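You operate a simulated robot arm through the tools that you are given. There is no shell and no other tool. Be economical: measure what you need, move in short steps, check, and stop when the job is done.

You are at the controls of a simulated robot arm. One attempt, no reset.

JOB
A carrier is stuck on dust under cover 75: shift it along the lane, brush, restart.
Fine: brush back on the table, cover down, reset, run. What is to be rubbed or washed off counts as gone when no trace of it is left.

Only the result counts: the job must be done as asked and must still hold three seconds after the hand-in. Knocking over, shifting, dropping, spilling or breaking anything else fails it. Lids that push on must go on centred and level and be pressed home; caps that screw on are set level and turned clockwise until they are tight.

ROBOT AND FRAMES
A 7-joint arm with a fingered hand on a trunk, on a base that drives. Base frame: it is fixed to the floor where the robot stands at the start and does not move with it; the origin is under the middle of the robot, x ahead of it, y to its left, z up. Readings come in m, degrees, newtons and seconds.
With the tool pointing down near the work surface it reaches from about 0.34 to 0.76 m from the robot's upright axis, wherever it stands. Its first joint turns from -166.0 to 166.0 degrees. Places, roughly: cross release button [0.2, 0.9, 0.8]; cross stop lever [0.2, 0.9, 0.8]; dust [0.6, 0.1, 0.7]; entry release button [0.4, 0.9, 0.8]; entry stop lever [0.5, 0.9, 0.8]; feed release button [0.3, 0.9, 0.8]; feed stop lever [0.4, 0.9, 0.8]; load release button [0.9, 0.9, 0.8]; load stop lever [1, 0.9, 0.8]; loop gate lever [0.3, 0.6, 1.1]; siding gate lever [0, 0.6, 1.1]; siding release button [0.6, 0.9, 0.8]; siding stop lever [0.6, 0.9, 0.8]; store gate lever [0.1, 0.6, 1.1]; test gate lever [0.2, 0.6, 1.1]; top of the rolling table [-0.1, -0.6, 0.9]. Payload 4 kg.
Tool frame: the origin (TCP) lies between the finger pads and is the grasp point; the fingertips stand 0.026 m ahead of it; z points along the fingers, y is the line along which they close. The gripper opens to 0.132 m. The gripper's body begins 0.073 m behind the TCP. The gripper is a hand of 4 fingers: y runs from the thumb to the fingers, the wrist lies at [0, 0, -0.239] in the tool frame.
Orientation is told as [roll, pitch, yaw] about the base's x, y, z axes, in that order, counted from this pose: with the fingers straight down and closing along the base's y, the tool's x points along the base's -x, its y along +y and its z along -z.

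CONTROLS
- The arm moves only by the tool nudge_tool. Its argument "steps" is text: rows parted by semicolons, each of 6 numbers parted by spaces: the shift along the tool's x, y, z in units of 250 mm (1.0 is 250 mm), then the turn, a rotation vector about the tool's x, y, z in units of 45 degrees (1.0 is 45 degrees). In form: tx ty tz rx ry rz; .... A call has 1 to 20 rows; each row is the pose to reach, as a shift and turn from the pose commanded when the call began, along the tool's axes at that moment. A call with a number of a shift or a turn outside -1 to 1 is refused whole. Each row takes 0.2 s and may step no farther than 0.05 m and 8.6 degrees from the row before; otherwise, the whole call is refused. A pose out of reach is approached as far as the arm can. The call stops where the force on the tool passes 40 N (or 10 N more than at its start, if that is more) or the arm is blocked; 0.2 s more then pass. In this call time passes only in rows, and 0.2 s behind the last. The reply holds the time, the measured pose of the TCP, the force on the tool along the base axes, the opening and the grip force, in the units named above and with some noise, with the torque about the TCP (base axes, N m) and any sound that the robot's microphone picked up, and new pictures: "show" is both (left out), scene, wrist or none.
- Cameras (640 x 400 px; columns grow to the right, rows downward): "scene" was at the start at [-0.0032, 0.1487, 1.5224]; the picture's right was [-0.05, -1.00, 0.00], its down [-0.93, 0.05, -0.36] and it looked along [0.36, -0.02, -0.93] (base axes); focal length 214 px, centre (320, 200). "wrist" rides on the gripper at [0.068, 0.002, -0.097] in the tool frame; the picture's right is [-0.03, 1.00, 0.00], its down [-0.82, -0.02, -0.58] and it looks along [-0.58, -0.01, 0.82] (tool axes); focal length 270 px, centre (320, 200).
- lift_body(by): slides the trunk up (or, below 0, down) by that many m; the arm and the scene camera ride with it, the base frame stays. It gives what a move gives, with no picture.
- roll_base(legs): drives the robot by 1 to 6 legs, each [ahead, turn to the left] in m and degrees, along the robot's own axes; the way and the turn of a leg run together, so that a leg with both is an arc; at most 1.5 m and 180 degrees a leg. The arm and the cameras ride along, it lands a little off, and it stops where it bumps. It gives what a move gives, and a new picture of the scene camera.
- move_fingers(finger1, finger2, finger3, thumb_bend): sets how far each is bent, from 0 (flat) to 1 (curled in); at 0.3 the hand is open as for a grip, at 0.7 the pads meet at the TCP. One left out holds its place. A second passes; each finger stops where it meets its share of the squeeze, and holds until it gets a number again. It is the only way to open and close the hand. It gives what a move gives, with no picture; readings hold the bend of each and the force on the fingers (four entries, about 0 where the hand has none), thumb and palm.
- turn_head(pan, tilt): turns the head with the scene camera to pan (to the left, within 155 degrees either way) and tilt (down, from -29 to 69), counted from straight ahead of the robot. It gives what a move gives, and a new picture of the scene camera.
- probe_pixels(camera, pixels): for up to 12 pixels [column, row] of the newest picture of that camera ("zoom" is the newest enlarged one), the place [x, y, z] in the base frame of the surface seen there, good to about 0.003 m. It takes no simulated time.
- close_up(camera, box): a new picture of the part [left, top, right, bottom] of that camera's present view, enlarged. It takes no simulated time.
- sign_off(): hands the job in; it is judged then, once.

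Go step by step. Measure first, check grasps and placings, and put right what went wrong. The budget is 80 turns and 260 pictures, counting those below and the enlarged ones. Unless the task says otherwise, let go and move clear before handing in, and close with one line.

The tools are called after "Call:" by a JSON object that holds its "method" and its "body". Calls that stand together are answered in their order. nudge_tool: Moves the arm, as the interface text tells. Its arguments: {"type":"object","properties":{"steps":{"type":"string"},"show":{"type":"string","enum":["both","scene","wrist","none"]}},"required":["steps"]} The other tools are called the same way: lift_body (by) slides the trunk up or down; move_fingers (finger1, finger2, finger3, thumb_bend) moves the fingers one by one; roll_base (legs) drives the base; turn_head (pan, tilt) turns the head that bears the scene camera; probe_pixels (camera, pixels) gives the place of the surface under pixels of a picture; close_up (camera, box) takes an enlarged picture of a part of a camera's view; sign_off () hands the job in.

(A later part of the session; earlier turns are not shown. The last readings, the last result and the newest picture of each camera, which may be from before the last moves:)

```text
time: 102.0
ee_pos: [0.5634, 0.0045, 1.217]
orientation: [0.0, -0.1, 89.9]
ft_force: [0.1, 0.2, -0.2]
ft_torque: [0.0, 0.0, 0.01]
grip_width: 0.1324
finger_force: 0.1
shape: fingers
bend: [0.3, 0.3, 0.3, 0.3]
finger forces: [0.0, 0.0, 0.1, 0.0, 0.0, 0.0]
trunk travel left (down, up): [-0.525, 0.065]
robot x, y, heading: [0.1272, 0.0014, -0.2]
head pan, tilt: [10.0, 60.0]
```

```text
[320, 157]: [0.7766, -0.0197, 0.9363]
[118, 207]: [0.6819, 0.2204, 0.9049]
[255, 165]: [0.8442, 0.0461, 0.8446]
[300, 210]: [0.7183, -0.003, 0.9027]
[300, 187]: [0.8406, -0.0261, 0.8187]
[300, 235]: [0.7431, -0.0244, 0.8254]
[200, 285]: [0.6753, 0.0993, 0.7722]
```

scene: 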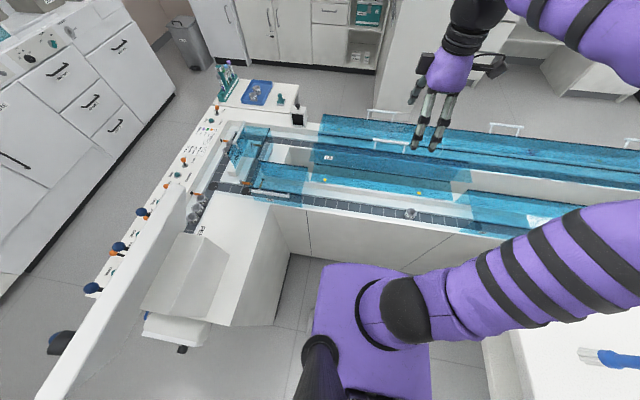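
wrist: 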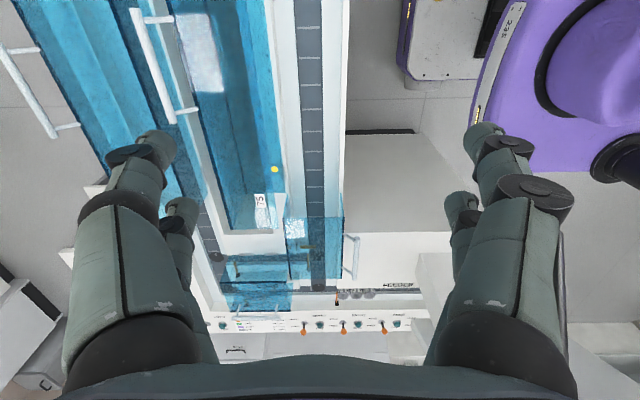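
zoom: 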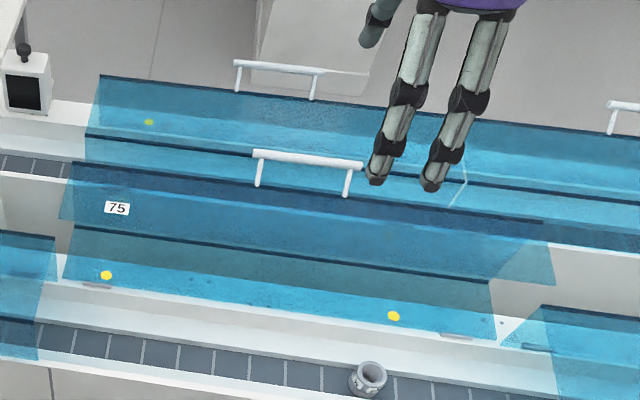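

The bar is at (0.773, 0.0, 0.938). Half-closing the hand and moving above it.

Call:
{"method": "move_fingers", "body": {"finger1": 0.5, "finger2": 0.5, "finger3": 0.5, "thumb_bend": 0.5}}

Call:
{"method": "nudge_tool", "body": {"steps": "0 -0.142 0.1 0 0 0; 0 -0.284 0.2 0 0 0; 0 -0.426 0.3 0 0 0; 0 -0.568 0.4 0 0 0; 0 -0.71 0.5 0 0 0; 0 -0.852 0.6 0 0 0; 0 -0.852 0.75 0 0 0; 0 -0.852 0.87 0 0 0", "show": "both"}}

Call:
{"method": "probe_pixels", "body": {"camera": "wrist", "pixels": [[320, 130], [320, 160], [320, 200]]}}

```text
time: 103.0
ee_pos: [0.5632, 0.0047, 1.2175]
orientation: [0.0, -0.1, 89.8]
ft_force: [-0.1, -0.3, 0.5]
ft_torque: [0.02, -0.02, -0.04]
grip_width: 0.0665
finger_force: 0.1
shape: fingers
bend: [0.5, 0.5, 0.5, 0.5]
finger forces: [0.1, 0.0, 0.0, 0.0, 0.0, 0.0]
trunk travel left (down, up): [-0.525, 0.065]
robot x, y, heading: [0.1213, 0.0014, -0.2]
head pan, tilt: [10.0, 60.0]
```

```text
time: 104.8
ee_pos: [0.7764, 0.0034, 1.0005]
orientation: [0.0, -0.1, 89.9]
ft_force: [0.7, -0.8, 0.1]
ft_torque: [0.01, 0.0, -0.01]
grip_width: 0.0661
finger_force: 0.1
shape: fingers
bend: [0.5, 0.5, 0.5, 0.5]
finger forces: [0.1, 0.0, 0.0, 0.0, 0.1, 0.0]
trunk travel left (down, up): [-0.525, 0.065]
robot x, y, heading: [0.131, -0.0027, -0.3]
head pan, tilt: [10.0, 60.0]
```

scene: 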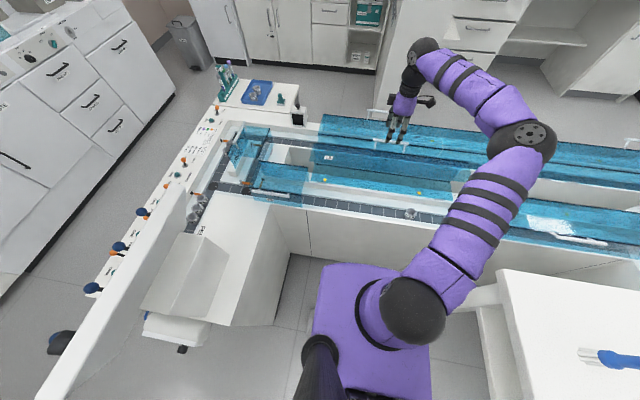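
wrist: 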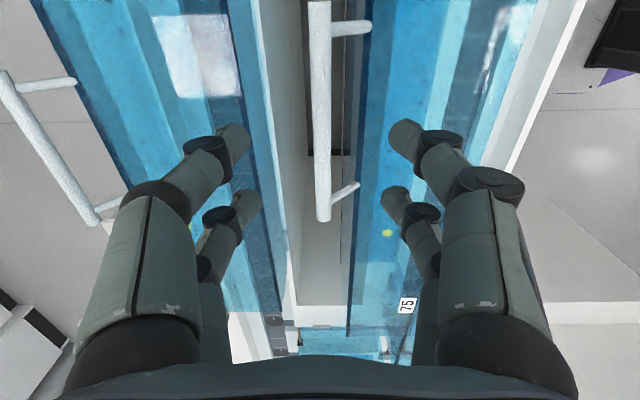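

```text
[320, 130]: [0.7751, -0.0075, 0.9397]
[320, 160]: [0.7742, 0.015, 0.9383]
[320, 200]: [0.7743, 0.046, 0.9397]
```

Well aligned over the bar. Descending, caging it loosely, then sweeping the closing arc.

Call:
{"method": "nudge_tool", "body": {"steps": "0 0 0.12 0 0 0; 0 0 0.23 0 0 0", "show": "none"}}

Call:
{"method": "move_fingers", "body": {"finger1": 0.62, "finger2": 0.62, "finger3": 0.62, "thumb_bend": 0.62}}

Call:
{"method": "nudge_tool", "body": {"steps": "0 0.128 -0.072 0 0 0; 0 0.264 -0.124 0 0 0; 0 0.408 -0.148 0 0 0; 0 0.552 -0.148 0 0 0", "show": "both"}}

```text
time: 105.4
ee_pos: [0.776, 0.0012, 0.9427]
orientation: [-0.1, -0.1, 89.8]
ft_force: [0.6, 0.0, 0.0]
ft_torque: [0.01, -0.01, 0.01]
grip_width: 0.0664
finger_force: 0.0
shape: fingers
bend: [0.5, 0.5, 0.5, 0.5]
finger forces: [0.0, 0.0, 0.1, 0.1, 0.1, 0.0]
trunk travel left (down, up): [-0.525, 0.065]
robot x, y, heading: [0.1328, 0.0013, -0.3]
head pan, tilt: [10.0, 60.0]
```

```text
time: 106.4
ee_pos: [0.7757, 0.0023, 0.9426]
orientation: [0.1, -0.1, 89.9]
ft_force: [0.0, -0.7, 0.1]
ft_torque: [0.0, 0.02, -0.01]
grip_width: 0.0265
finger_force: 0.0
shape: fingers
bend: [0.62, 0.62, 0.62, 0.62]
finger forces: [0.0, 0.0, 0.1, 0.0, 0.1, 0.0]
trunk travel left (down, up): [-0.525, 0.065]
robot x, y, heading: [0.1298, -0.0016, -0.3]
head pan, tilt: [10.0, 60.0]
```

```text
time: 107.4
ee_pos: [0.6367, 0.0044, 0.9801]
orientation: [0.0, -0.1, 89.9]
ft_force: [0.0, -0.2, -0.7]
ft_torque: [0.0, -0.03, 0.02]
grip_width: 0.0266
finger_force: 0.0
shape: fingers
bend: [0.62, 0.62, 0.62, 0.62]
finger forces: [0.1, 0.0, 0.0, 0.0, 0.1, 0.0]
trunk travel left (down, up): [-0.525, 0.065]
robot x, y, heading: [0.1255, 0.0017, -0.6]
head pan, tilt: [10.0, 60.0]
```

scene: 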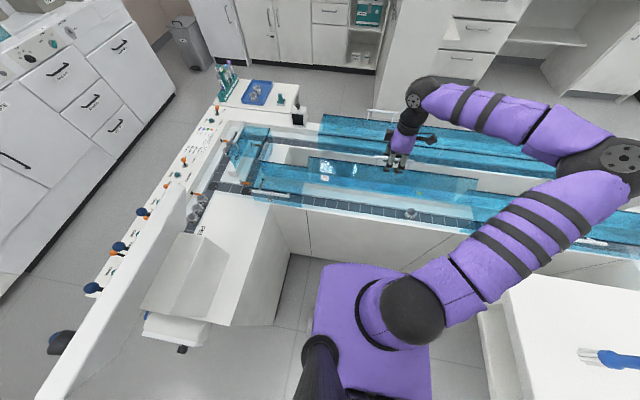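
wrist: 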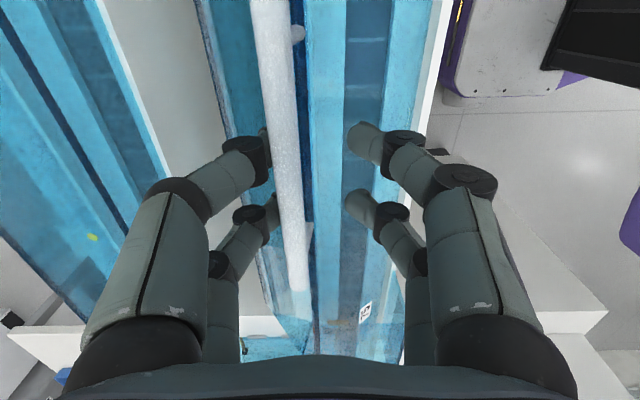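

The cover follows. Continuing the arc down to closed.

Call:
{"method": "nudge_tool", "body": {"steps": "0 0.144 0.024 0 0 0; 0 0.28 0.076 0 0 0; 0 0.408 0.148 0 0 0; 0 0.52 0.24 0 0 0; 0 0.588 0.31 0 0 0", "show": "both"}}

Call:
{"method": "probe_pixels", "body": {"camera": "wrist", "pixels": [[310, 60], [310, 100], [315, 150]]}}

```text
time: 108.6
ee_pos: [0.4904, 0.0024, 0.9005]
orientation: [0.0, -0.1, 89.9]
ft_force: [0.2, -0.6, 0.0]
ft_torque: [0.01, 0.03, 0.02]
grip_width: 0.0266
finger_force: 0.0
shape: fingers
bend: [0.62, 0.62, 0.62, 0.62]
finger forces: [0.0, 0.1, 0.1, 0.0, 0.1, 0.1]
trunk travel left (down, up): [-0.525, 0.065]
robot x, y, heading: [0.1316, -0.0016, -0.4]
head pan, tilt: [10.0, 60.0]
```

scene: 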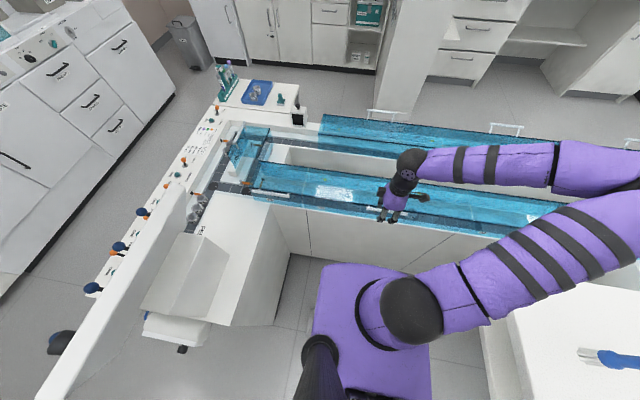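
wrist: 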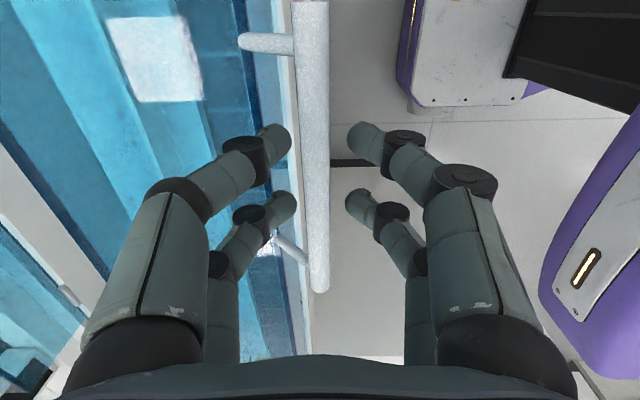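

```text
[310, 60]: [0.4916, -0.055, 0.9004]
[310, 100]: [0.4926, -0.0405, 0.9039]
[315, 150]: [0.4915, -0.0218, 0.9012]
```

Bar is back at (0.4915, 0.901), within ~3 mm of its closed place. I'll release, rise, and press the cover's front top lightly with the closed hand to ensure it is fully down.

Call:
{"method": "move_fingers", "body": {"finger1": 0.45, "finger2": 0.45, "finger3": 0.45, "thumb_bend": 0.45}}

Call:
{"method": "nudge_tool", "body": {"steps": "0 0 -0.16 0 0 0; 0 0 -0.32 0 0 0; -0.16 -0.08 -0.35 0 0 0; -0.32 -0.16 -0.35 0 0 0; -0.48 -0.26 -0.35 0 0 0", "show": "none"}}

Call:
{"method": "move_fingers", "body": {"finger1": 0.7, "finger2": 0.7, "finger3": 0.7, "thumb_bend": 0.7}}

Call:
{"method": "nudge_tool", "body": {"steps": "0 0 0.14 0 0 0; 0 0 0.28 0 0 0; 0 0 0.34 0 0 0; 0 0 0.37 0 0 0; 0 0 0.39 0 0 0; 0 0 0.41 0 0 0", "show": "scene"}}

```text
time: 109.6
ee_pos: [0.4893, 0.0018, 0.9011]
orientation: [-0.1, -0.1, 89.9]
ft_force: [-21.1, 0.8, 13.2]
ft_torque: [-0.16, 0.3, -0.17]
grip_width: 0.0609
finger_force: 12.1
shape: fingers
bend: [0.45, 0.45, 0.59, 0.53]
finger forces: [0.1, 0.0, 8.2, 0.0, 16.1, 0.0]
trunk travel left (down, up): [-0.525, 0.065]
robot x, y, heading: [0.1261, 0.0019, -0.2]
head pan, tilt: [10.0, 60.0]
```

```text
time: 110.8
ee_pos: [0.5566, 0.1245, 0.9872]
orientation: [0.0, -0.1, 89.9]
ft_force: [-0.4, 0.2, -0.4]
ft_torque: [0.03, -0.01, -0.02]
grip_width: 0.0824
finger_force: 0.2
shape: fingers
bend: [0.45, 0.45, 0.45, 0.45]
finger forces: [0.0, 0.1, 0.1, 0.1, 0.0, 0.0]
trunk travel left (down, up): [-0.525, 0.065]
robot x, y, heading: [0.1276, -0.0038, -0.3]
head pan, tilt: [10.0, 60.0]
```

```text
time: 111.8
ee_pos: [0.5562, 0.1248, 0.9869]
orientation: [0.2, -0.1, 89.8]
ft_force: [0.2, 0.5, 0.4]
ft_torque: [0.02, 0.03, 0.01]
grip_width: 0.0013
finger_force: 0.1
shape: fingers
bend: [0.7, 0.7, 0.7, 0.7]
finger forces: [0.0, 0.1, 0.0, 0.0, 0.1, 0.0]
trunk travel left (down, up): [-0.525, 0.065]
robot x, y, heading: [0.128, -0.0002, -0.4]
head pan, tilt: [10.0, 60.0]
```

```text
time: 113.1
ee_pos: [0.5576, 0.1247, 0.8962]
orientation: [-0.6, -0.2, 90.0]
ft_force: [-3.5, -3.7, 24.6]
ft_torque: [-0.24, 0.14, 0.0]
grip_width: 0.0002
finger_force: 13.1
shape: fingers
bend: [0.71, 0.71, 0.71, 0.71]
finger forces: [9.2, 7.4, 2.5, 0.0, 6.7, 0.0]
trunk travel left (down, up): [-0.525, 0.065]
robot x, y, heading: [0.1297, 0.0006, -0.2]
head pan, tilt: [10.0, 60.0]
stopped in row 6: the force on the tool passed its limit at 47 N (the readings are from after the stop); the commanded pose is now the measured one
```

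scene: 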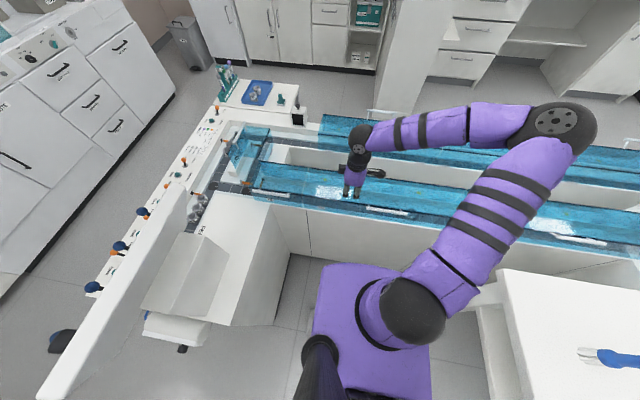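

The cover is firmly down (stopped at 47 N on its top). Retracting the hand, then inspecting the beam console and floor space to the left.

Call:
{"method": "nudge_tool", "body": {"steps": "0 0 -0.18 0 0 0; 0 0 -0.36 0 0 0; 0 0 -0.54 0 0 0; 0 0.15 -0.7 0 0 0; 0 0.3 -0.85 0 0 0; 0 0.45 -0.95 0 0 0; 0 0.6 -1 0 0 0", "show": "none"}}

Call:
{"method": "close_up", "body": {"camera": "scene", "box": [220, 120, 460, 260]}}

Call:
{"method": "turn_head", "body": {"pan": 100, "tilt": 45}}

Call:
{"method": "probe_pixels", "body": {"camera": "scene", "pixels": [[100, 300], [200, 250], [300, 200], [420, 130], [480, 150], [500, 250], [560, 200], [600, 150], [450, 220], [300, 120]]}}

```text
refused: row 4 steps farther than a row can; nothing moved
```

```text
2.67 times, centred on (340, 190) of scene
```

zoom: 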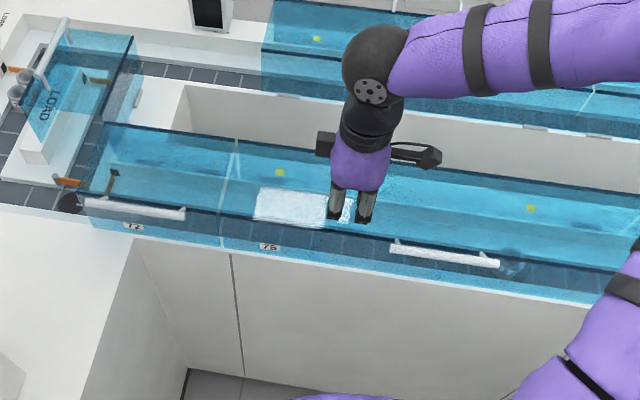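

```text
time: 114.7
ee_pos: [0.5574, 0.124, 0.8959]
orientation: [-0.6, -0.3, 90.0]
ft_force: [0.0, -4.2, 47.2]
ft_torque: [-0.38, -0.05, 0.0]
grip_width: 0.0004
finger_force: 23.7
shape: fingers
bend: [0.71, 0.71, 0.71, 0.71]
finger forces: [12.3, 10.5, 7.8, 0.0, 17.3, 0.0]
trunk travel left (down, up): [-0.525, 0.065]
robot x, y, heading: [0.1306, -0.0033, -0.3]
head pan, tilt: [100.0, 45.0]
```

scene: 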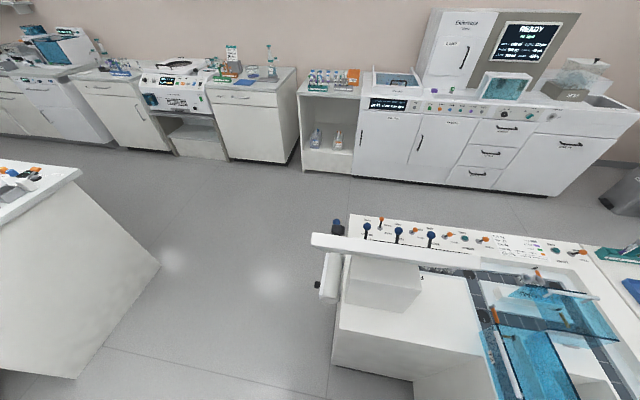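

```text
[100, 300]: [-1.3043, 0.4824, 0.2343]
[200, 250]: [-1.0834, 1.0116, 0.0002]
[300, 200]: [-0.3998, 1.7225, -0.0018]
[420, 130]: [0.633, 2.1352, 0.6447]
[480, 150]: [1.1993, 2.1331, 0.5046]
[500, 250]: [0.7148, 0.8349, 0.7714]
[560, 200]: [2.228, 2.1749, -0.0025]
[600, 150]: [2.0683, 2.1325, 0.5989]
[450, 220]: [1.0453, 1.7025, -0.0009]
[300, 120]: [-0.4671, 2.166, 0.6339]
```

The hand still presses; I'll lift it off properly now, and probe the beam and panel geometry.

Call:
{"method": "nudge_tool", "body": {"steps": "0 0 -0.16 0 0 0; 0 0 -0.32 0 0 0; 0 0 -0.48 0 0 0; 0 0.12 -0.62 0 0 0; 0 0.24 -0.76 0 0 0; 0 0.36 -0.9 0 0 0; 0 0.5 -1 0 0 0; 0 0.68 -1 0 0 0", "show": "none"}}

Call:
{"method": "probe_pixels", "body": {"camera": "scene", "pixels": [[315, 238], [330, 270], [450, 260], [400, 255], [337, 225], [335, 340], [360, 220], [340, 290], [470, 268], [20, 170], [80, 170], [155, 265]]}}

Call:
{"method": "close_up", "body": {"camera": "scene", "box": [300, 200, 480, 310]}}

```text
time: 116.5
ee_pos: [0.3852, 0.1245, 1.1415]
orientation: [-0.3, -0.3, 89.9]
ft_force: [-0.1, 0.0, 0.1]
ft_torque: [0.01, 0.01, -0.01]
grip_width: 0.001
finger_force: 0.0
shape: fingers
bend: [0.7, 0.7, 0.7, 0.7]
finger forces: [0.1, 0.0, 0.0, 0.0, 0.0, 0.0]
trunk travel left (down, up): [-0.525, 0.065]
robot x, y, heading: [0.1281, -0.0011, -0.3]
head pan, tilt: [100.0, 45.0]
```

```text
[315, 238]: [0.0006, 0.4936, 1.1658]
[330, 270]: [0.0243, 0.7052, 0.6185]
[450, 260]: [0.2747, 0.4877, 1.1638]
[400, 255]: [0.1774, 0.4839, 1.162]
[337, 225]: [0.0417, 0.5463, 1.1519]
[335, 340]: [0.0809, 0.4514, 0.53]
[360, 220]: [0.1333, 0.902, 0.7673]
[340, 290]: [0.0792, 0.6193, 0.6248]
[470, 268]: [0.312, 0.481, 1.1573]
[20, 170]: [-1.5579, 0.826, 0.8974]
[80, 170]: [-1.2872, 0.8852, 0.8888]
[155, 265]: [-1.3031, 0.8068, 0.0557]
```

```text
3.56 times, centred on (390, 255) of scene
```

zoom: 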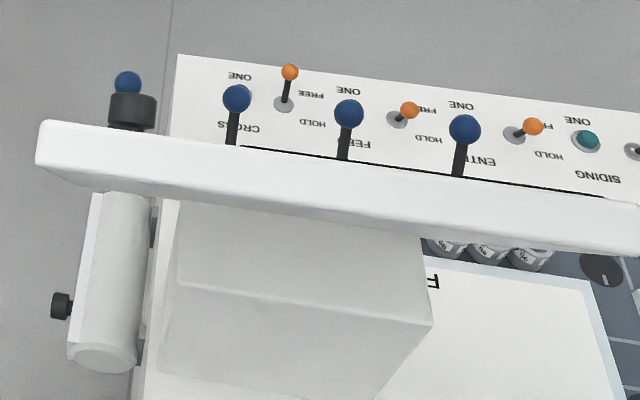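

The beam (z≈1.16, y≈0.5) has its face toward +y. I'll drive round: back, reverse arc, then reverse along to y≈1.45.

Call:
{"method": "roll_base", "body": {"legs": [[-0.48, 0], [-0.55, -90], [-1.1, 0]]}}

```text
time: 128.8
ee_pos: [-0.5938, 1.2098, 1.1417]
orientation: [-0.4, -0.1, 2.3]
ft_force: [0.4, -0.1, 0.7]
ft_torque: [0.02, 0.0, 0.01]
grip_width: 0.0011
finger_force: 0.0
shape: fingers
bend: [0.7, 0.7, 0.7, 0.7]
finger forces: [0.0, 0.0, 0.1, 0.0, 0.0, 0.0]
trunk travel left (down, up): [-0.525, 0.065]
robot x, y, heading: [-0.7288, 1.4594, -88.3]
head pan, tilt: [100.0, 45.0]
cut short: leg 2
```

scene: 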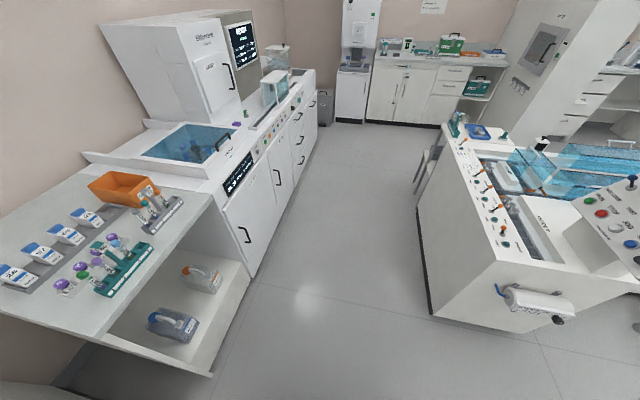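

The console is visible at right (605,215) with green, red, blue buttons and a knob. Zooming; also checking the brush after the cut-short leg.

Call:
{"method": "close_up", "body": {"camera": "scene", "box": [550, 160, 640, 260]}}

Call:
{"method": "turn_head", "body": {"pan": 55, "tilt": 40}}

Call:
{"method": "turn_head", "body": {"pan": 10, "tilt": 30}}

```text
4.00 times, centred on (595, 210) of scene
```

zoom: 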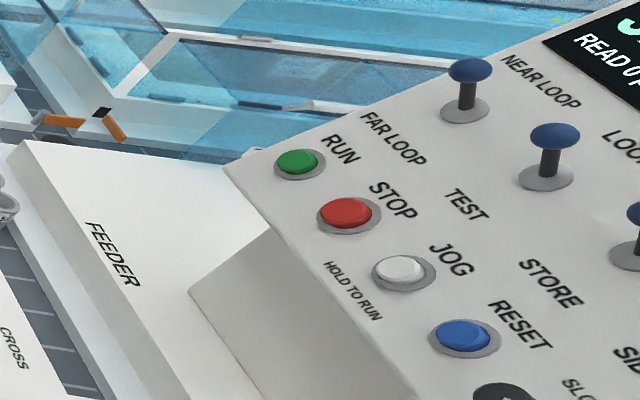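

```text
time: 129.9
ee_pos: [-0.5936, 1.2096, 1.1427]
orientation: [-0.4, -0.3, 2.4]
ft_force: [0.3, -0.2, 0.2]
ft_torque: [-0.03, 0.03, 0.04]
grip_width: 0.001
finger_force: 0.1
shape: fingers
bend: [0.7, 0.7, 0.7, 0.7]
finger forces: [0.1, 0.0, 0.0, 0.0, 0.0, 0.0]
trunk travel left (down, up): [-0.525, 0.065]
robot x, y, heading: [-0.7279, 1.4626, -88.2]
head pan, tilt: [55.0, 40.0]
```

scene: 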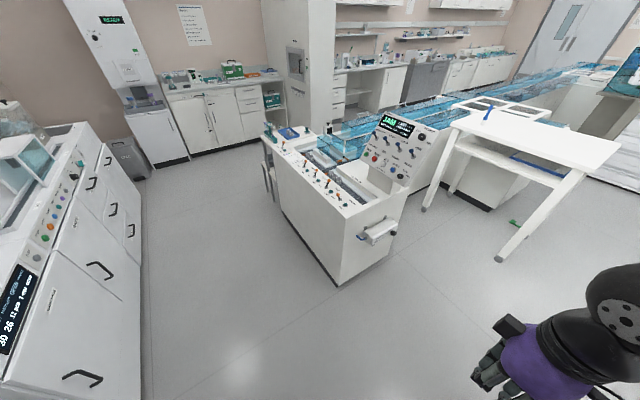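

```text
time: 131.0
ee_pos: [-0.5937, 1.2091, 1.1415]
orientation: [-0.5, -0.2, 2.3]
ft_force: [-0.7, 0.1, 0.9]
ft_torque: [-0.01, -0.01, 0.03]
grip_width: 0.0011
finger_force: 0.1
shape: fingers
bend: [0.7, 0.7, 0.7, 0.7]
finger forces: [0.0, 0.0, 0.0, 0.0, 0.1, 0.0]
trunk travel left (down, up): [-0.525, 0.065]
robot x, y, heading: [-0.7278, 1.4656, -88.2]
head pan, tilt: [10.0, 30.0]
```

scene: 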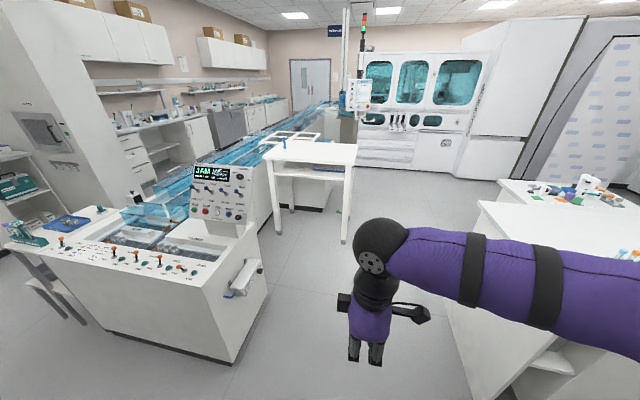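

The console shows "JAM" with RUN, STOP, JOG, RESET buttons. Zooming on the display, brush and buttons and measuring.

Call:
{"method": "close_up", "body": {"camera": "scene", "box": [170, 150, 280, 240]}}

Call:
{"method": "probe_pixels", "body": {"camera": "zoom", "pixels": [[133, 345], [198, 355], [270, 365], [345, 373], [160, 330], [160, 370], [240, 340], [320, 350], [300, 130], [130, 320]]}}

Call:
{"method": "close_up", "body": {"camera": "scene", "box": [240, 120, 380, 220]}}

```text
4.44 times, centred on (225, 195) of scene
```

zoom: 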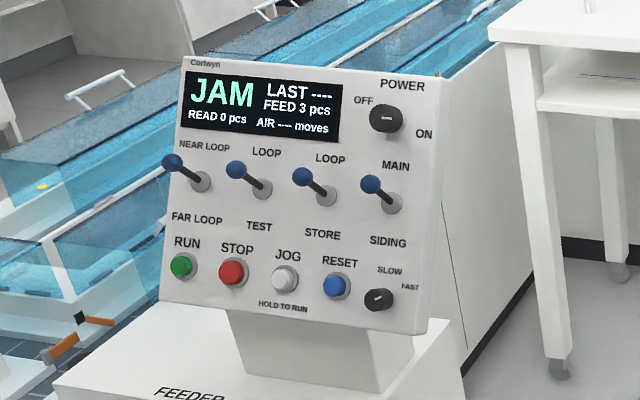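

```text
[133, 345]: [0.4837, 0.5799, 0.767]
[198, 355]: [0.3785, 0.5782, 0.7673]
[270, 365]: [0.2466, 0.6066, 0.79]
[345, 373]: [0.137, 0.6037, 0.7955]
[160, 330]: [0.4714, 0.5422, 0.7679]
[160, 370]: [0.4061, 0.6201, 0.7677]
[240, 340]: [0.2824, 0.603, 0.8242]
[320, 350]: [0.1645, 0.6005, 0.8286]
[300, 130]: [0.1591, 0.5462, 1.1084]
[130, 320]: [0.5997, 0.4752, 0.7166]
```

```text
4.00 times, centred on (310, 170) of scene
```

zoom: 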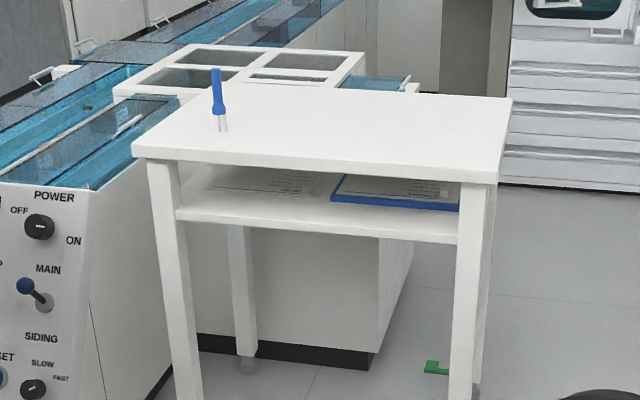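

The brush stands well, and the display reads JAM. Measuring the buttons precisely and the console edge, then driving to face the console.

Call:
{"method": "close_up", "body": {"camera": "scene", "box": [170, 150, 280, 240]}}

Call:
{"method": "probe_pixels", "body": {"camera": "zoom", "pixels": [[180, 265], [231, 271], [284, 278], [336, 285], [205, 285], [205, 215], [310, 300], [310, 215], [172, 163], [370, 185]]}}

Call:
{"method": "probe_pixels", "body": {"camera": "scene", "pixels": [[60, 262], [130, 300], [225, 355], [240, 300], [20, 235]]}}

Call:
{"method": "roll_base", "body": {"legs": [[0, 88.2], [0.93, 0], [0, -90]]}}

```text
4.44 times, centred on (225, 195) of scene
```

zoom: 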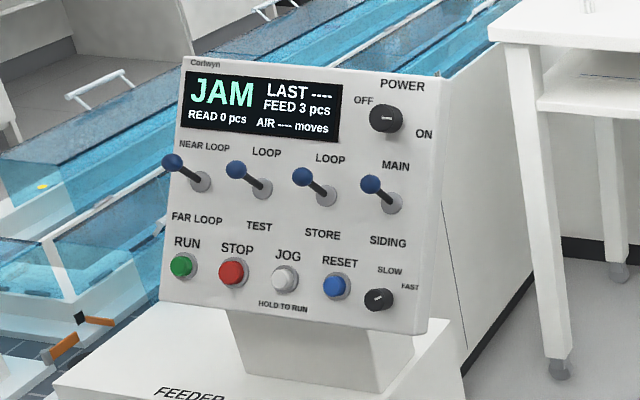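

```text
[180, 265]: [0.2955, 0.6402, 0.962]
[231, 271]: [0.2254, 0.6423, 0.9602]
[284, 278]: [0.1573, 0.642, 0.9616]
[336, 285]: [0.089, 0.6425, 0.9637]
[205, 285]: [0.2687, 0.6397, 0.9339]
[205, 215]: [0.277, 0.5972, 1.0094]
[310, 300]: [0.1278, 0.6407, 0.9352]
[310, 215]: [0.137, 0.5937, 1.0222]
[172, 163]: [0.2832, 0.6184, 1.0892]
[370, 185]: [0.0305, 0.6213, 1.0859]
```

```text
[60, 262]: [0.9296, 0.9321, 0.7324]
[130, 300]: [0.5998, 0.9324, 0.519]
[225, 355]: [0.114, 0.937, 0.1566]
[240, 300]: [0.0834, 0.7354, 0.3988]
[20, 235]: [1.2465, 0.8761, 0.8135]
```

```text
time: 144.2
ee_pos: [0.3398, 1.2247, 1.1412]
orientation: [-0.3, -0.3, 2.8]
ft_force: [0.2, -0.9, 0.2]
ft_torque: [0.0, 0.03, 0.05]
grip_width: 0.001
finger_force: 0.1
shape: fingers
bend: [0.7, 0.7, 0.7, 0.7]
finger forces: [0.0, 0.0, 0.1, 0.0, 0.0, 0.0]
trunk travel left (down, up): [-0.525, 0.065]
robot x, y, heading: [0.203, 1.4754, -87.8]
head pan, tilt: [10.0, 30.0]
```

scene: 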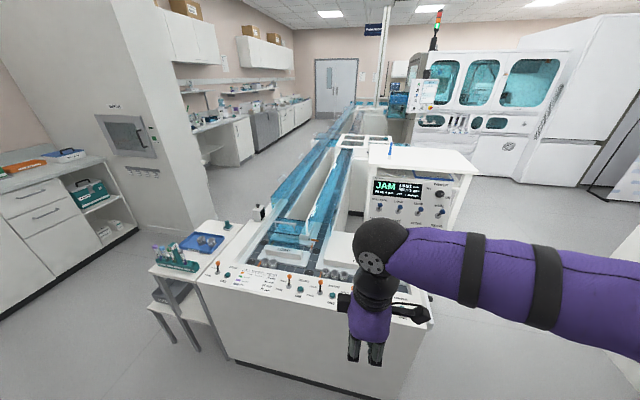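

Buttons: RUN (0.296,0.640,0.962), RESET (0.089,0.6425,0.964); panel leans back 30°. I'll curl the other digit pair and bring the hand forward, tilting it towards the panel normal.

Call:
{"method": "move_fingers", "body": {"finger1": 0.7, "finger2": 1.0, "finger3": 1.0, "thumb_bend": 0.7}}

Call:
{"method": "nudge_tool", "body": {"steps": "0.087 -0.125 -0.01 0.136 0 0.009; 0.174 -0.25 -0.02 0.272 0 0.018; 0.26 -0.374 -0.035 0.408 0 0.027; 0.346 -0.498 -0.05 0.544 0 0.036; 0.432 -0.622 -0.06 0.68 0 0.045; 0.518 -0.747 -0.07 0.816 0 0.053; 0.604 -0.872 -0.08 0.95 0 0.062", "show": "both"}}

```text
time: 145.2
ee_pos: [0.3408, 1.224, 1.1416]
orientation: [-0.4, -0.3, 2.9]
ft_force: [-0.2, -0.6, 0.1]
ft_torque: [0.0, -0.03, -0.01]
grip_width: 0.0013
finger_force: 0.1
shape: fingers
bend: [0.7, 0.78, 0.78, 0.7]
finger forces: [0.1, 0.0, 0.1, 0.1, 0.0, 0.0]
trunk travel left (down, up): [-0.525, 0.065]
robot x, y, heading: [0.2015, 1.4777, -87.4]
head pan, tilt: [10.0, 30.0]
```

```text
time: 146.8
ee_pos: [0.205, 1.001, 1.1611]
orientation: [-43.3, -1.2, 0.3]
ft_force: [-0.6, -0.7, 0.0]
ft_torque: [0.03, -0.01, -0.01]
grip_width: 0.0009
finger_force: 0.1
shape: fingers
bend: [0.7, 0.97, 0.97, 0.7]
finger forces: [0.0, 0.0, 0.0, 0.1, 0.0, 0.0]
trunk travel left (down, up): [-0.525, 0.065]
robot x, y, heading: [0.2027, 1.4762, -87.8]
head pan, tilt: [10.0, 30.0]
```

scene: 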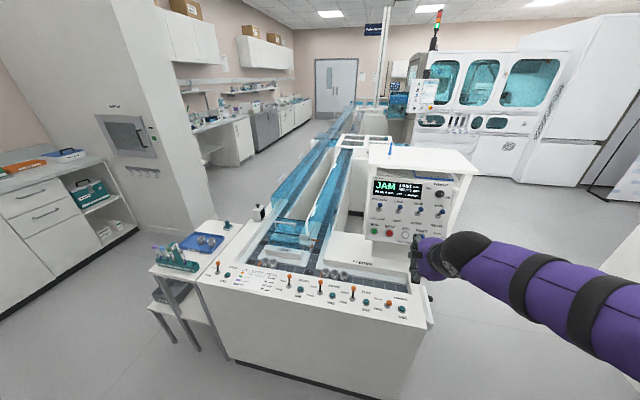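
wrist: 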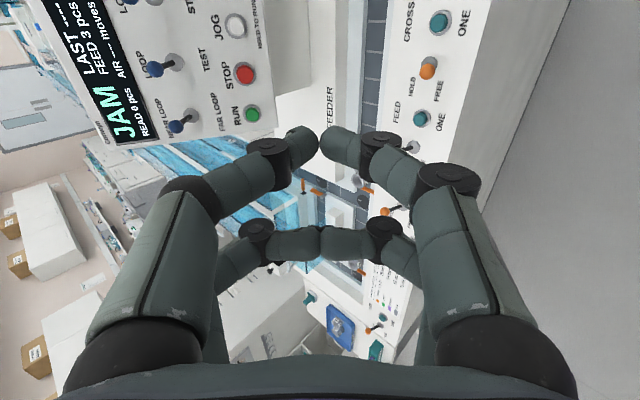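

Call:
{"method": "nudge_tool", "body": {"steps": "0.064 -0.069 0.133 0.057 0 0; 0.128 -0.138 0.266 0.114 0 0; 0.192 -0.207 0.4 0.17 0 0; 0.257 -0.276 0.533 0.227 0 0; 0.321 -0.345 0.667 0.284 0 0; 0.386 -0.414 0.8 0.34 0 0", "show": "both"}}

Call:
{"method": "probe_pixels", "body": {"camera": "wrist", "pixels": [[320, 100], [320, 150], [300, 60]]}}

Call:
{"method": "close_up", "body": {"camera": "scene", "box": [350, 160, 490, 290]}}

```text
time: 148.2
ee_pos: [0.0978, 0.7901, 1.0929]
orientation: [-58.3, -1.7, 0.7]
ft_force: [-0.1, -0.5, 0.5]
ft_torque: [0.01, -0.02, 0.02]
grip_width: 0.0011
finger_force: 0.1
shape: fingers
bend: [0.7, 0.97, 0.97, 0.7]
finger forces: [0.0, 0.1, 0.0, 0.0, 0.0, 0.0]
out of reach, approached as far as the arm can: row 6
trunk travel left (down, up): [-0.525, 0.065]
robot x, y, heading: [0.2027, 1.474, -87.4]
head pan, tilt: [10.0, 30.0]
```

scene: 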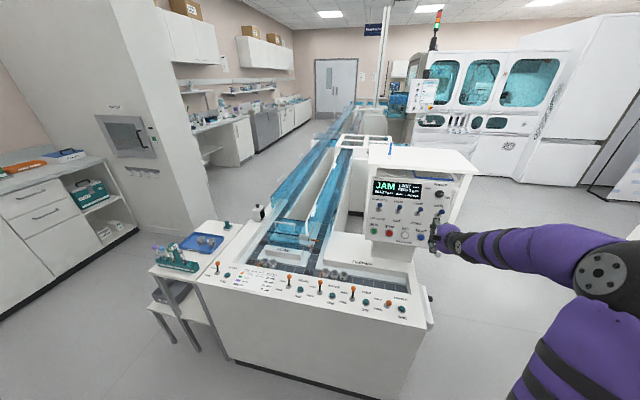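
wrist: 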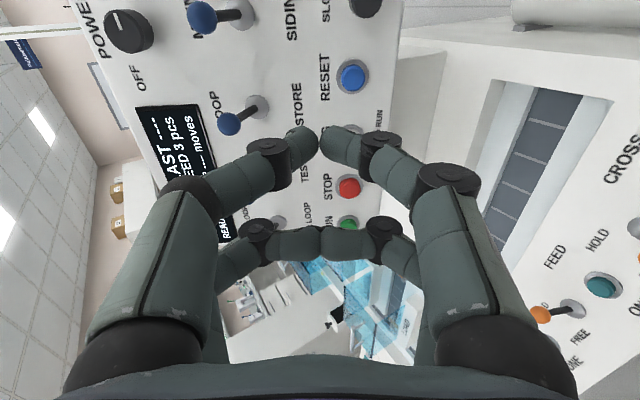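

```text
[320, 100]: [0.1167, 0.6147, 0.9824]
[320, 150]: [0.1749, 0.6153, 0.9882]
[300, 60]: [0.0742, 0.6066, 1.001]
```

```text
3.08 times, centred on (420, 225) of scene
```

zoom: 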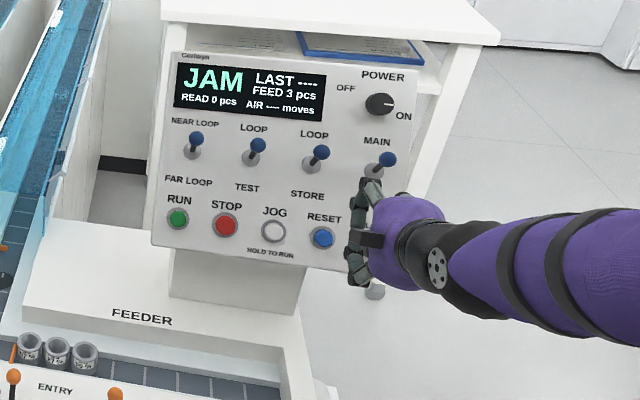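

Reach is limited by the trunk being high; lowering it 0.13 m, then going to the pre-press point.

Call:
{"method": "lift_body", "body": {"by": -0.13}}

```text
time: 149.8
ee_pos: [0.0998, 0.7898, 0.9633]
orientation: [-58.3, -1.6, 0.7]
ft_force: [-0.7, -0.1, -0.1]
ft_torque: [0.0, 0.02, -0.02]
grip_width: 0.001
finger_force: 0.0
shape: fingers
bend: [0.7, 0.97, 0.97, 0.7]
finger forces: [0.1, 0.1, 0.1, 0.0, 0.0, 0.1]
trunk travel left (down, up): [-0.395, 0.195]
robot x, y, heading: [0.2052, 1.4777, -87.9]
head pan, tilt: [10.0, 30.0]
```

Call:
{"method": "nudge_tool", "body": {"steps": "-0.018 -0.1 0.065 0 0 0; -0.036 -0.2 0.13 0 0 0; -0.036 -0.303 0.194 0 0 0", "show": "wrist"}}

Call:
{"method": "close_up", "body": {"camera": "wrist", "box": [220, 20, 460, 220]}}

Call:
{"method": "close_up", "body": {"camera": "scene", "box": [350, 130, 490, 260]}}

```text
time: 150.6
ee_pos: [0.1074, 0.7118, 1.0024]
orientation: [-58.3, -1.7, 0.6]
ft_force: [0.0, 1.0, 1.4]
ft_torque: [0.03, 0.03, -0.03]
grip_width: 0.0009
finger_force: 0.1
shape: fingers
bend: [0.7, 0.97, 0.97, 0.7]
finger forces: [0.0, 0.0, 0.0, 0.1, 0.0, 0.0]
out of reach, approached as far as the arm can: row 2
trunk travel left (down, up): [-0.395, 0.195]
robot x, y, heading: [0.2007, 1.4731, -87.9]
head pan, tilt: [10.0, 30.0]
```

wrist: 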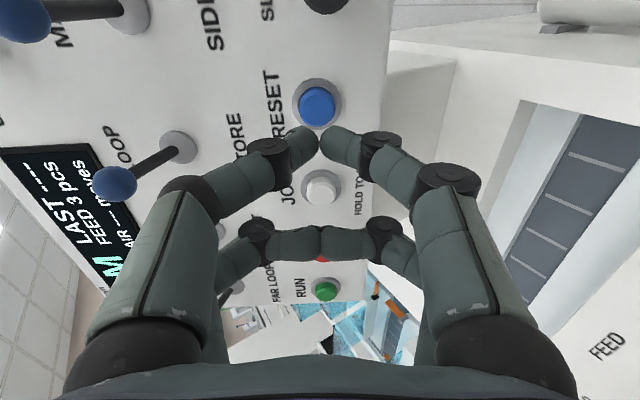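

```text
2.00 times, centred on (340, 120) of wrist
```

zoom: 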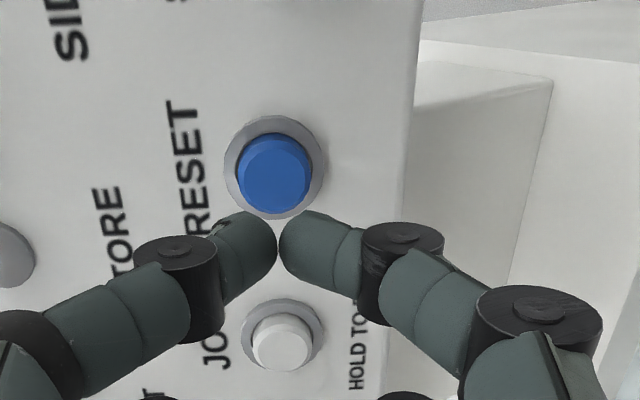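

```text
3.08 times, centred on (420, 195) of scene
```

zoom: 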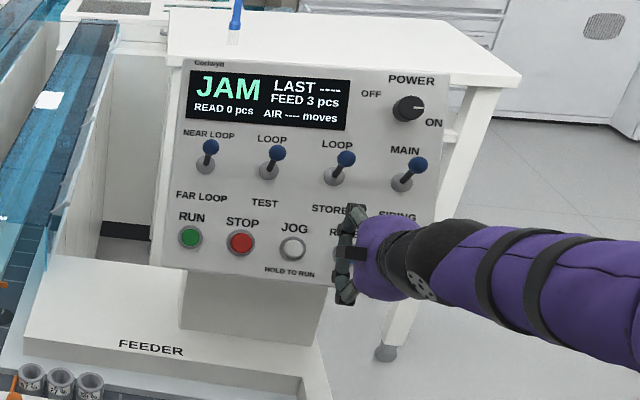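

RESET sits exactly where the pointer will land (317,107 predicted 317,104). Pressing along the tool axis and backing off.

Call:
{"method": "nudge_tool", "body": {"steps": "0 0 0.1 0 0 0; 0 0 0.17 0 0 0; 0 0 0.2 0 0 0; 0 0 0.212 0 0 0; 0 0 0.224 0 0 0; 0 0 0.232 0 0 0; 0 0 0.1 0 0 0; 0 0 0 0 0 0", "show": "both"}}

Call:
{"method": "close_up", "body": {"camera": "scene", "box": [350, 130, 490, 260]}}

```text
time: 152.4
ee_pos: [0.1102, 0.7116, 1.0053]
orientation: [-58.3, -1.5, 0.7]
ft_force: [-0.2, 0.3, 0.3]
ft_torque: [0.0, 0.0, 0.02]
grip_width: 0.0008
finger_force: 0.1
shape: fingers
bend: [0.7, 0.97, 0.97, 0.7]
finger forces: [0.1, 0.0, 0.1, 0.1, 0.0, 0.1]
trunk travel left (down, up): [-0.395, 0.195]
robot x, y, heading: [0.2034, 1.4762, -87.5]
head pan, tilt: [10.0, 30.0]
heard: click
```

scene: 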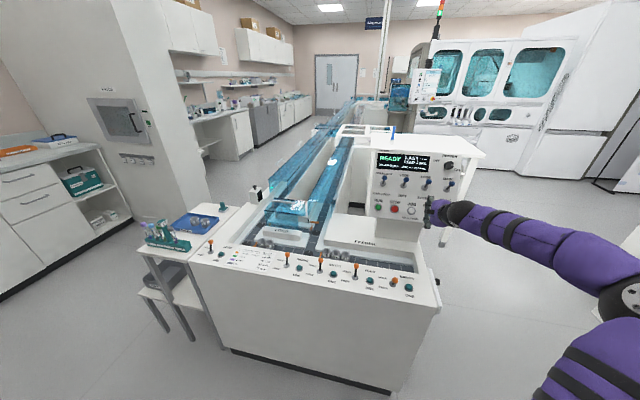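
wrist: 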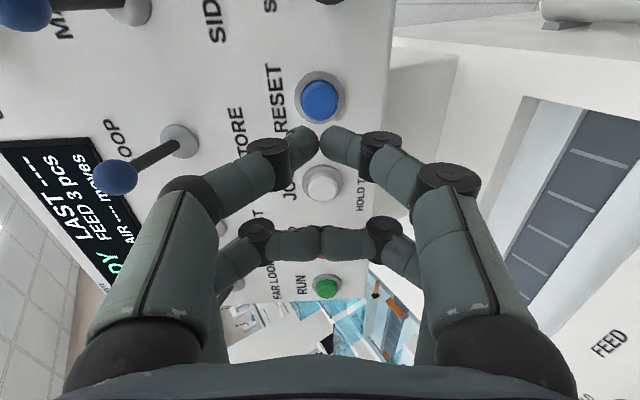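

```text
3.08 times, centred on (420, 195) of scene
```

zoom: 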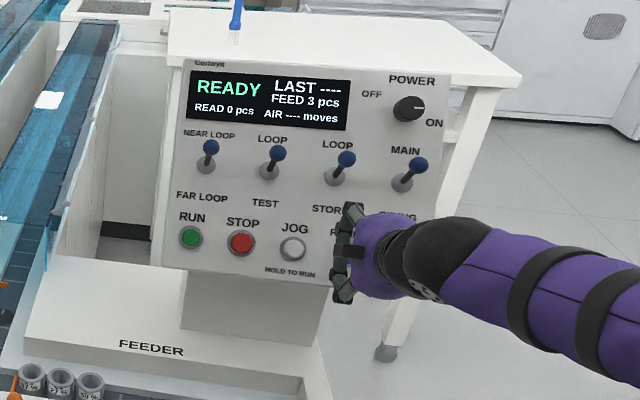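

The display now says READY. Moving across to RUN.

Call:
{"method": "nudge_tool", "body": {"steps": "-0.15 0 -0.04 0 0 0; -0.32 0.01 -0.04 0 0 0; -0.49 0.015 -0.04 0 0 0; -0.66 0.02 -0.02 0 0 0; -0.82 0.027 0.03 0 0 0", "show": "wrist"}}

Call:
{"method": "close_up", "body": {"camera": "wrist", "box": [220, 20, 460, 220]}}

Call:
{"method": "probe_pixels", "body": {"camera": "wrist", "pixels": [[317, 100], [317, 85]]}}

```text
time: 153.6
ee_pos: [0.3136, 0.7111, 0.9991]
orientation: [-58.3, -1.5, 0.8]
ft_force: [-0.3, 0.6, -0.2]
ft_torque: [-0.03, -0.03, 0.04]
grip_width: 0.001
finger_force: 0.0
shape: fingers
bend: [0.7, 0.97, 0.97, 0.7]
finger forces: [0.1, 0.0, 0.0, 0.1, 0.0, 0.1]
trunk travel left (down, up): [-0.395, 0.195]
robot x, y, heading: [0.2016, 1.4766, -87.7]
head pan, tilt: [10.0, 30.0]
```

wrist: 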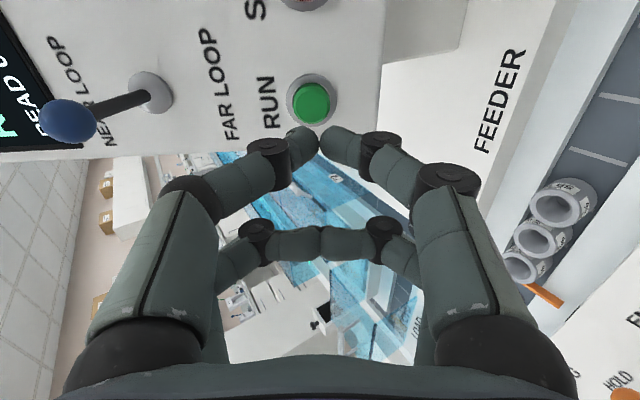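

```text
2.00 times, centred on (340, 120) of wrist
```

zoom: 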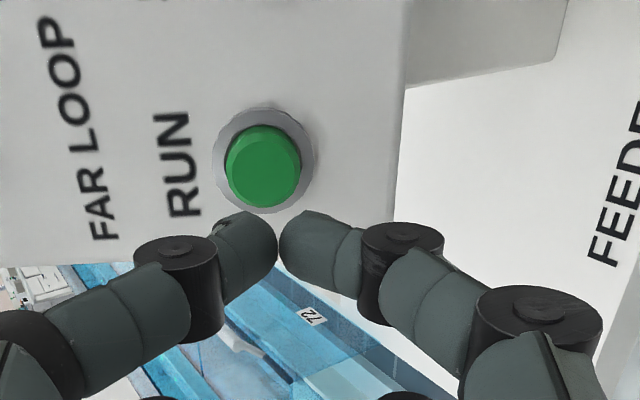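

```text
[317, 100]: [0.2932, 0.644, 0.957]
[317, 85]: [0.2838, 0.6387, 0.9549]
```

RUN is at (312,103), nearly on target; pressing with a small lateral correction.

Call:
{"method": "nudge_tool", "body": {"steps": "0 -0.012 0.1 0 0 0; 0 -0.012 0.17 0 0 0; 0 -0.012 0.2 0 0 0; 0 -0.012 0.212 0 0 0; 0 -0.012 0.224 0 0 0; 0 -0.012 0.232 0 0 0; 0 0 0.1 0 0 0; 0 0 0 0 0 0", "show": "both"}}

Call:
{"method": "close_up", "body": {"camera": "scene", "box": [350, 130, 490, 260]}}

```text
time: 155.4
ee_pos: [0.3137, 0.7095, 0.9997]
orientation: [-58.2, -1.6, 0.7]
ft_force: [0.2, 0.0, -0.4]
ft_torque: [-0.02, 0.02, -0.01]
grip_width: 0.001
finger_force: 0.0
shape: fingers
bend: [0.7, 0.97, 0.97, 0.7]
finger forces: [0.0, 0.0, 0.0, 0.0, 0.1, 0.1]
trunk travel left (down, up): [-0.395, 0.195]
robot x, y, heading: [0.2041, 1.4782, -87.9]
head pan, tilt: [10.0, 30.0]
heard: click
```

scene: 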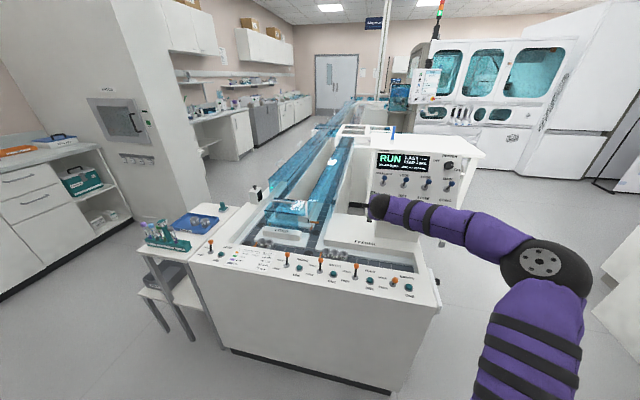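
wrist: 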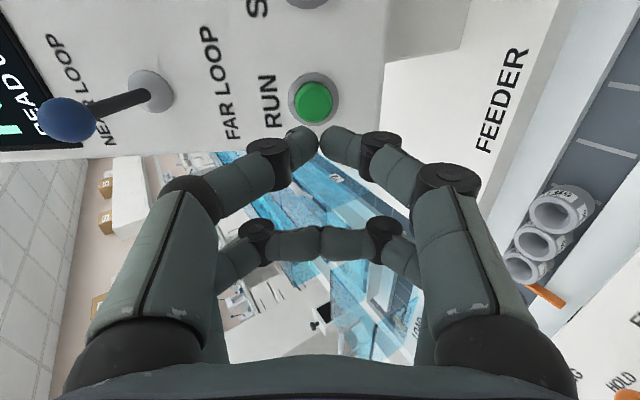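

```text
3.08 times, centred on (420, 195) of scene
```

zoom: 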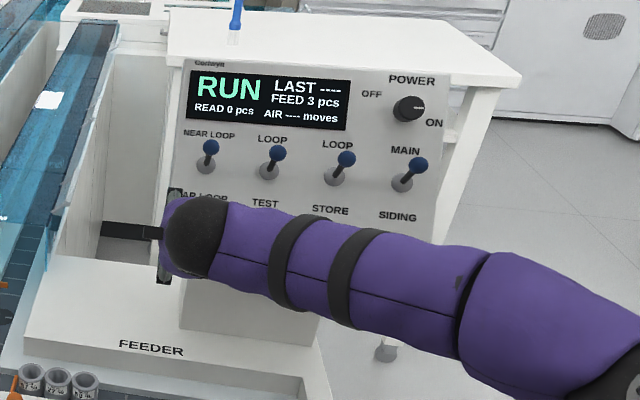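

The display shows RUN. Backing the hand clear and verifying it keeps running.

Call:
{"method": "nudge_tool", "body": {"steps": "0 0 -0.15 0 0 0; 0 0 -0.3 0 0 0; 0 0 -0.45 0 0 0; 0 0 -0.6 0 0 0; 0 0 -0.75 0 0 0", "show": "none"}}

Call:
{"method": "turn_head", "body": {"pan": 12, "tilt": 28}}

Call:
{"method": "close_up", "body": {"camera": "scene", "box": [370, 110, 500, 230]}}

Call:
{"method": "close_up", "body": {"camera": "scene", "box": [250, 90, 400, 250]}}

```text
time: 156.6
ee_pos: [0.3098, 0.869, 1.0983]
orientation: [-58.3, -1.5, 0.8]
ft_force: [0.2, -0.7, -0.5]
ft_torque: [0.01, -0.01, 0.01]
grip_width: 0.001
finger_force: 0.1
shape: fingers
bend: [0.7, 0.97, 0.97, 0.7]
finger forces: [0.0, 0.0, 0.0, 0.0, 0.0, 0.0]
trunk travel left (down, up): [-0.395, 0.195]
robot x, y, heading: [0.2041, 1.478, -87.9]
head pan, tilt: [10.0, 30.0]
```

```text
time: 157.2
ee_pos: [0.3112, 0.8681, 1.0987]
orientation: [-58.3, -1.6, 0.6]
ft_force: [-0.4, -0.8, 0.0]
ft_torque: [-0.01, 0.01, 0.0]
grip_width: 0.001
finger_force: 0.1
shape: fingers
bend: [0.7, 0.97, 0.97, 0.7]
finger forces: [0.0, 0.1, 0.0, 0.0, 0.0, 0.0]
trunk travel left (down, up): [-0.395, 0.195]
robot x, y, heading: [0.2014, 1.474, -87.8]
head pan, tilt: [12.0, 28.0]
```

scene: 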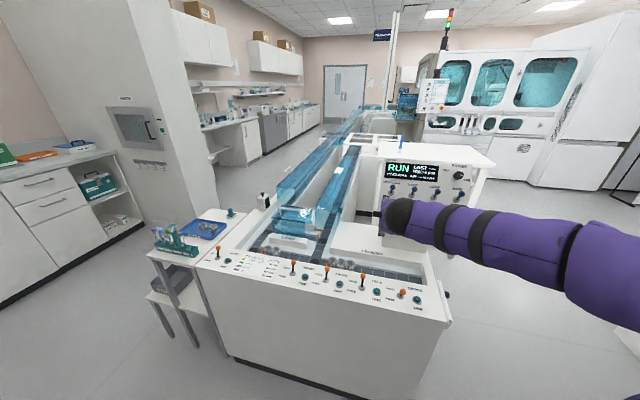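

```text
3.33 times, centred on (435, 170) of scene
```

zoom: 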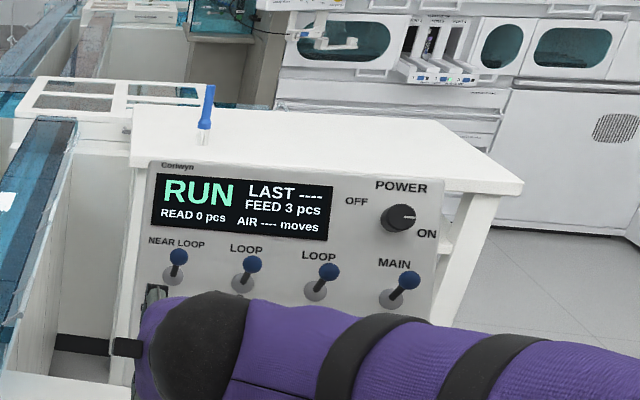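

```text
2.50 times, centred on (325, 170) of scene
```

zoom: 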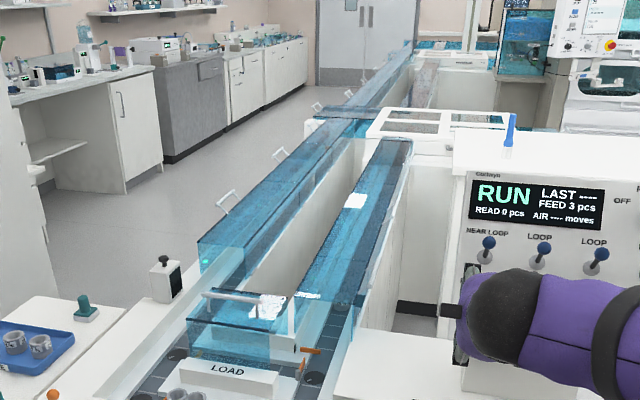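

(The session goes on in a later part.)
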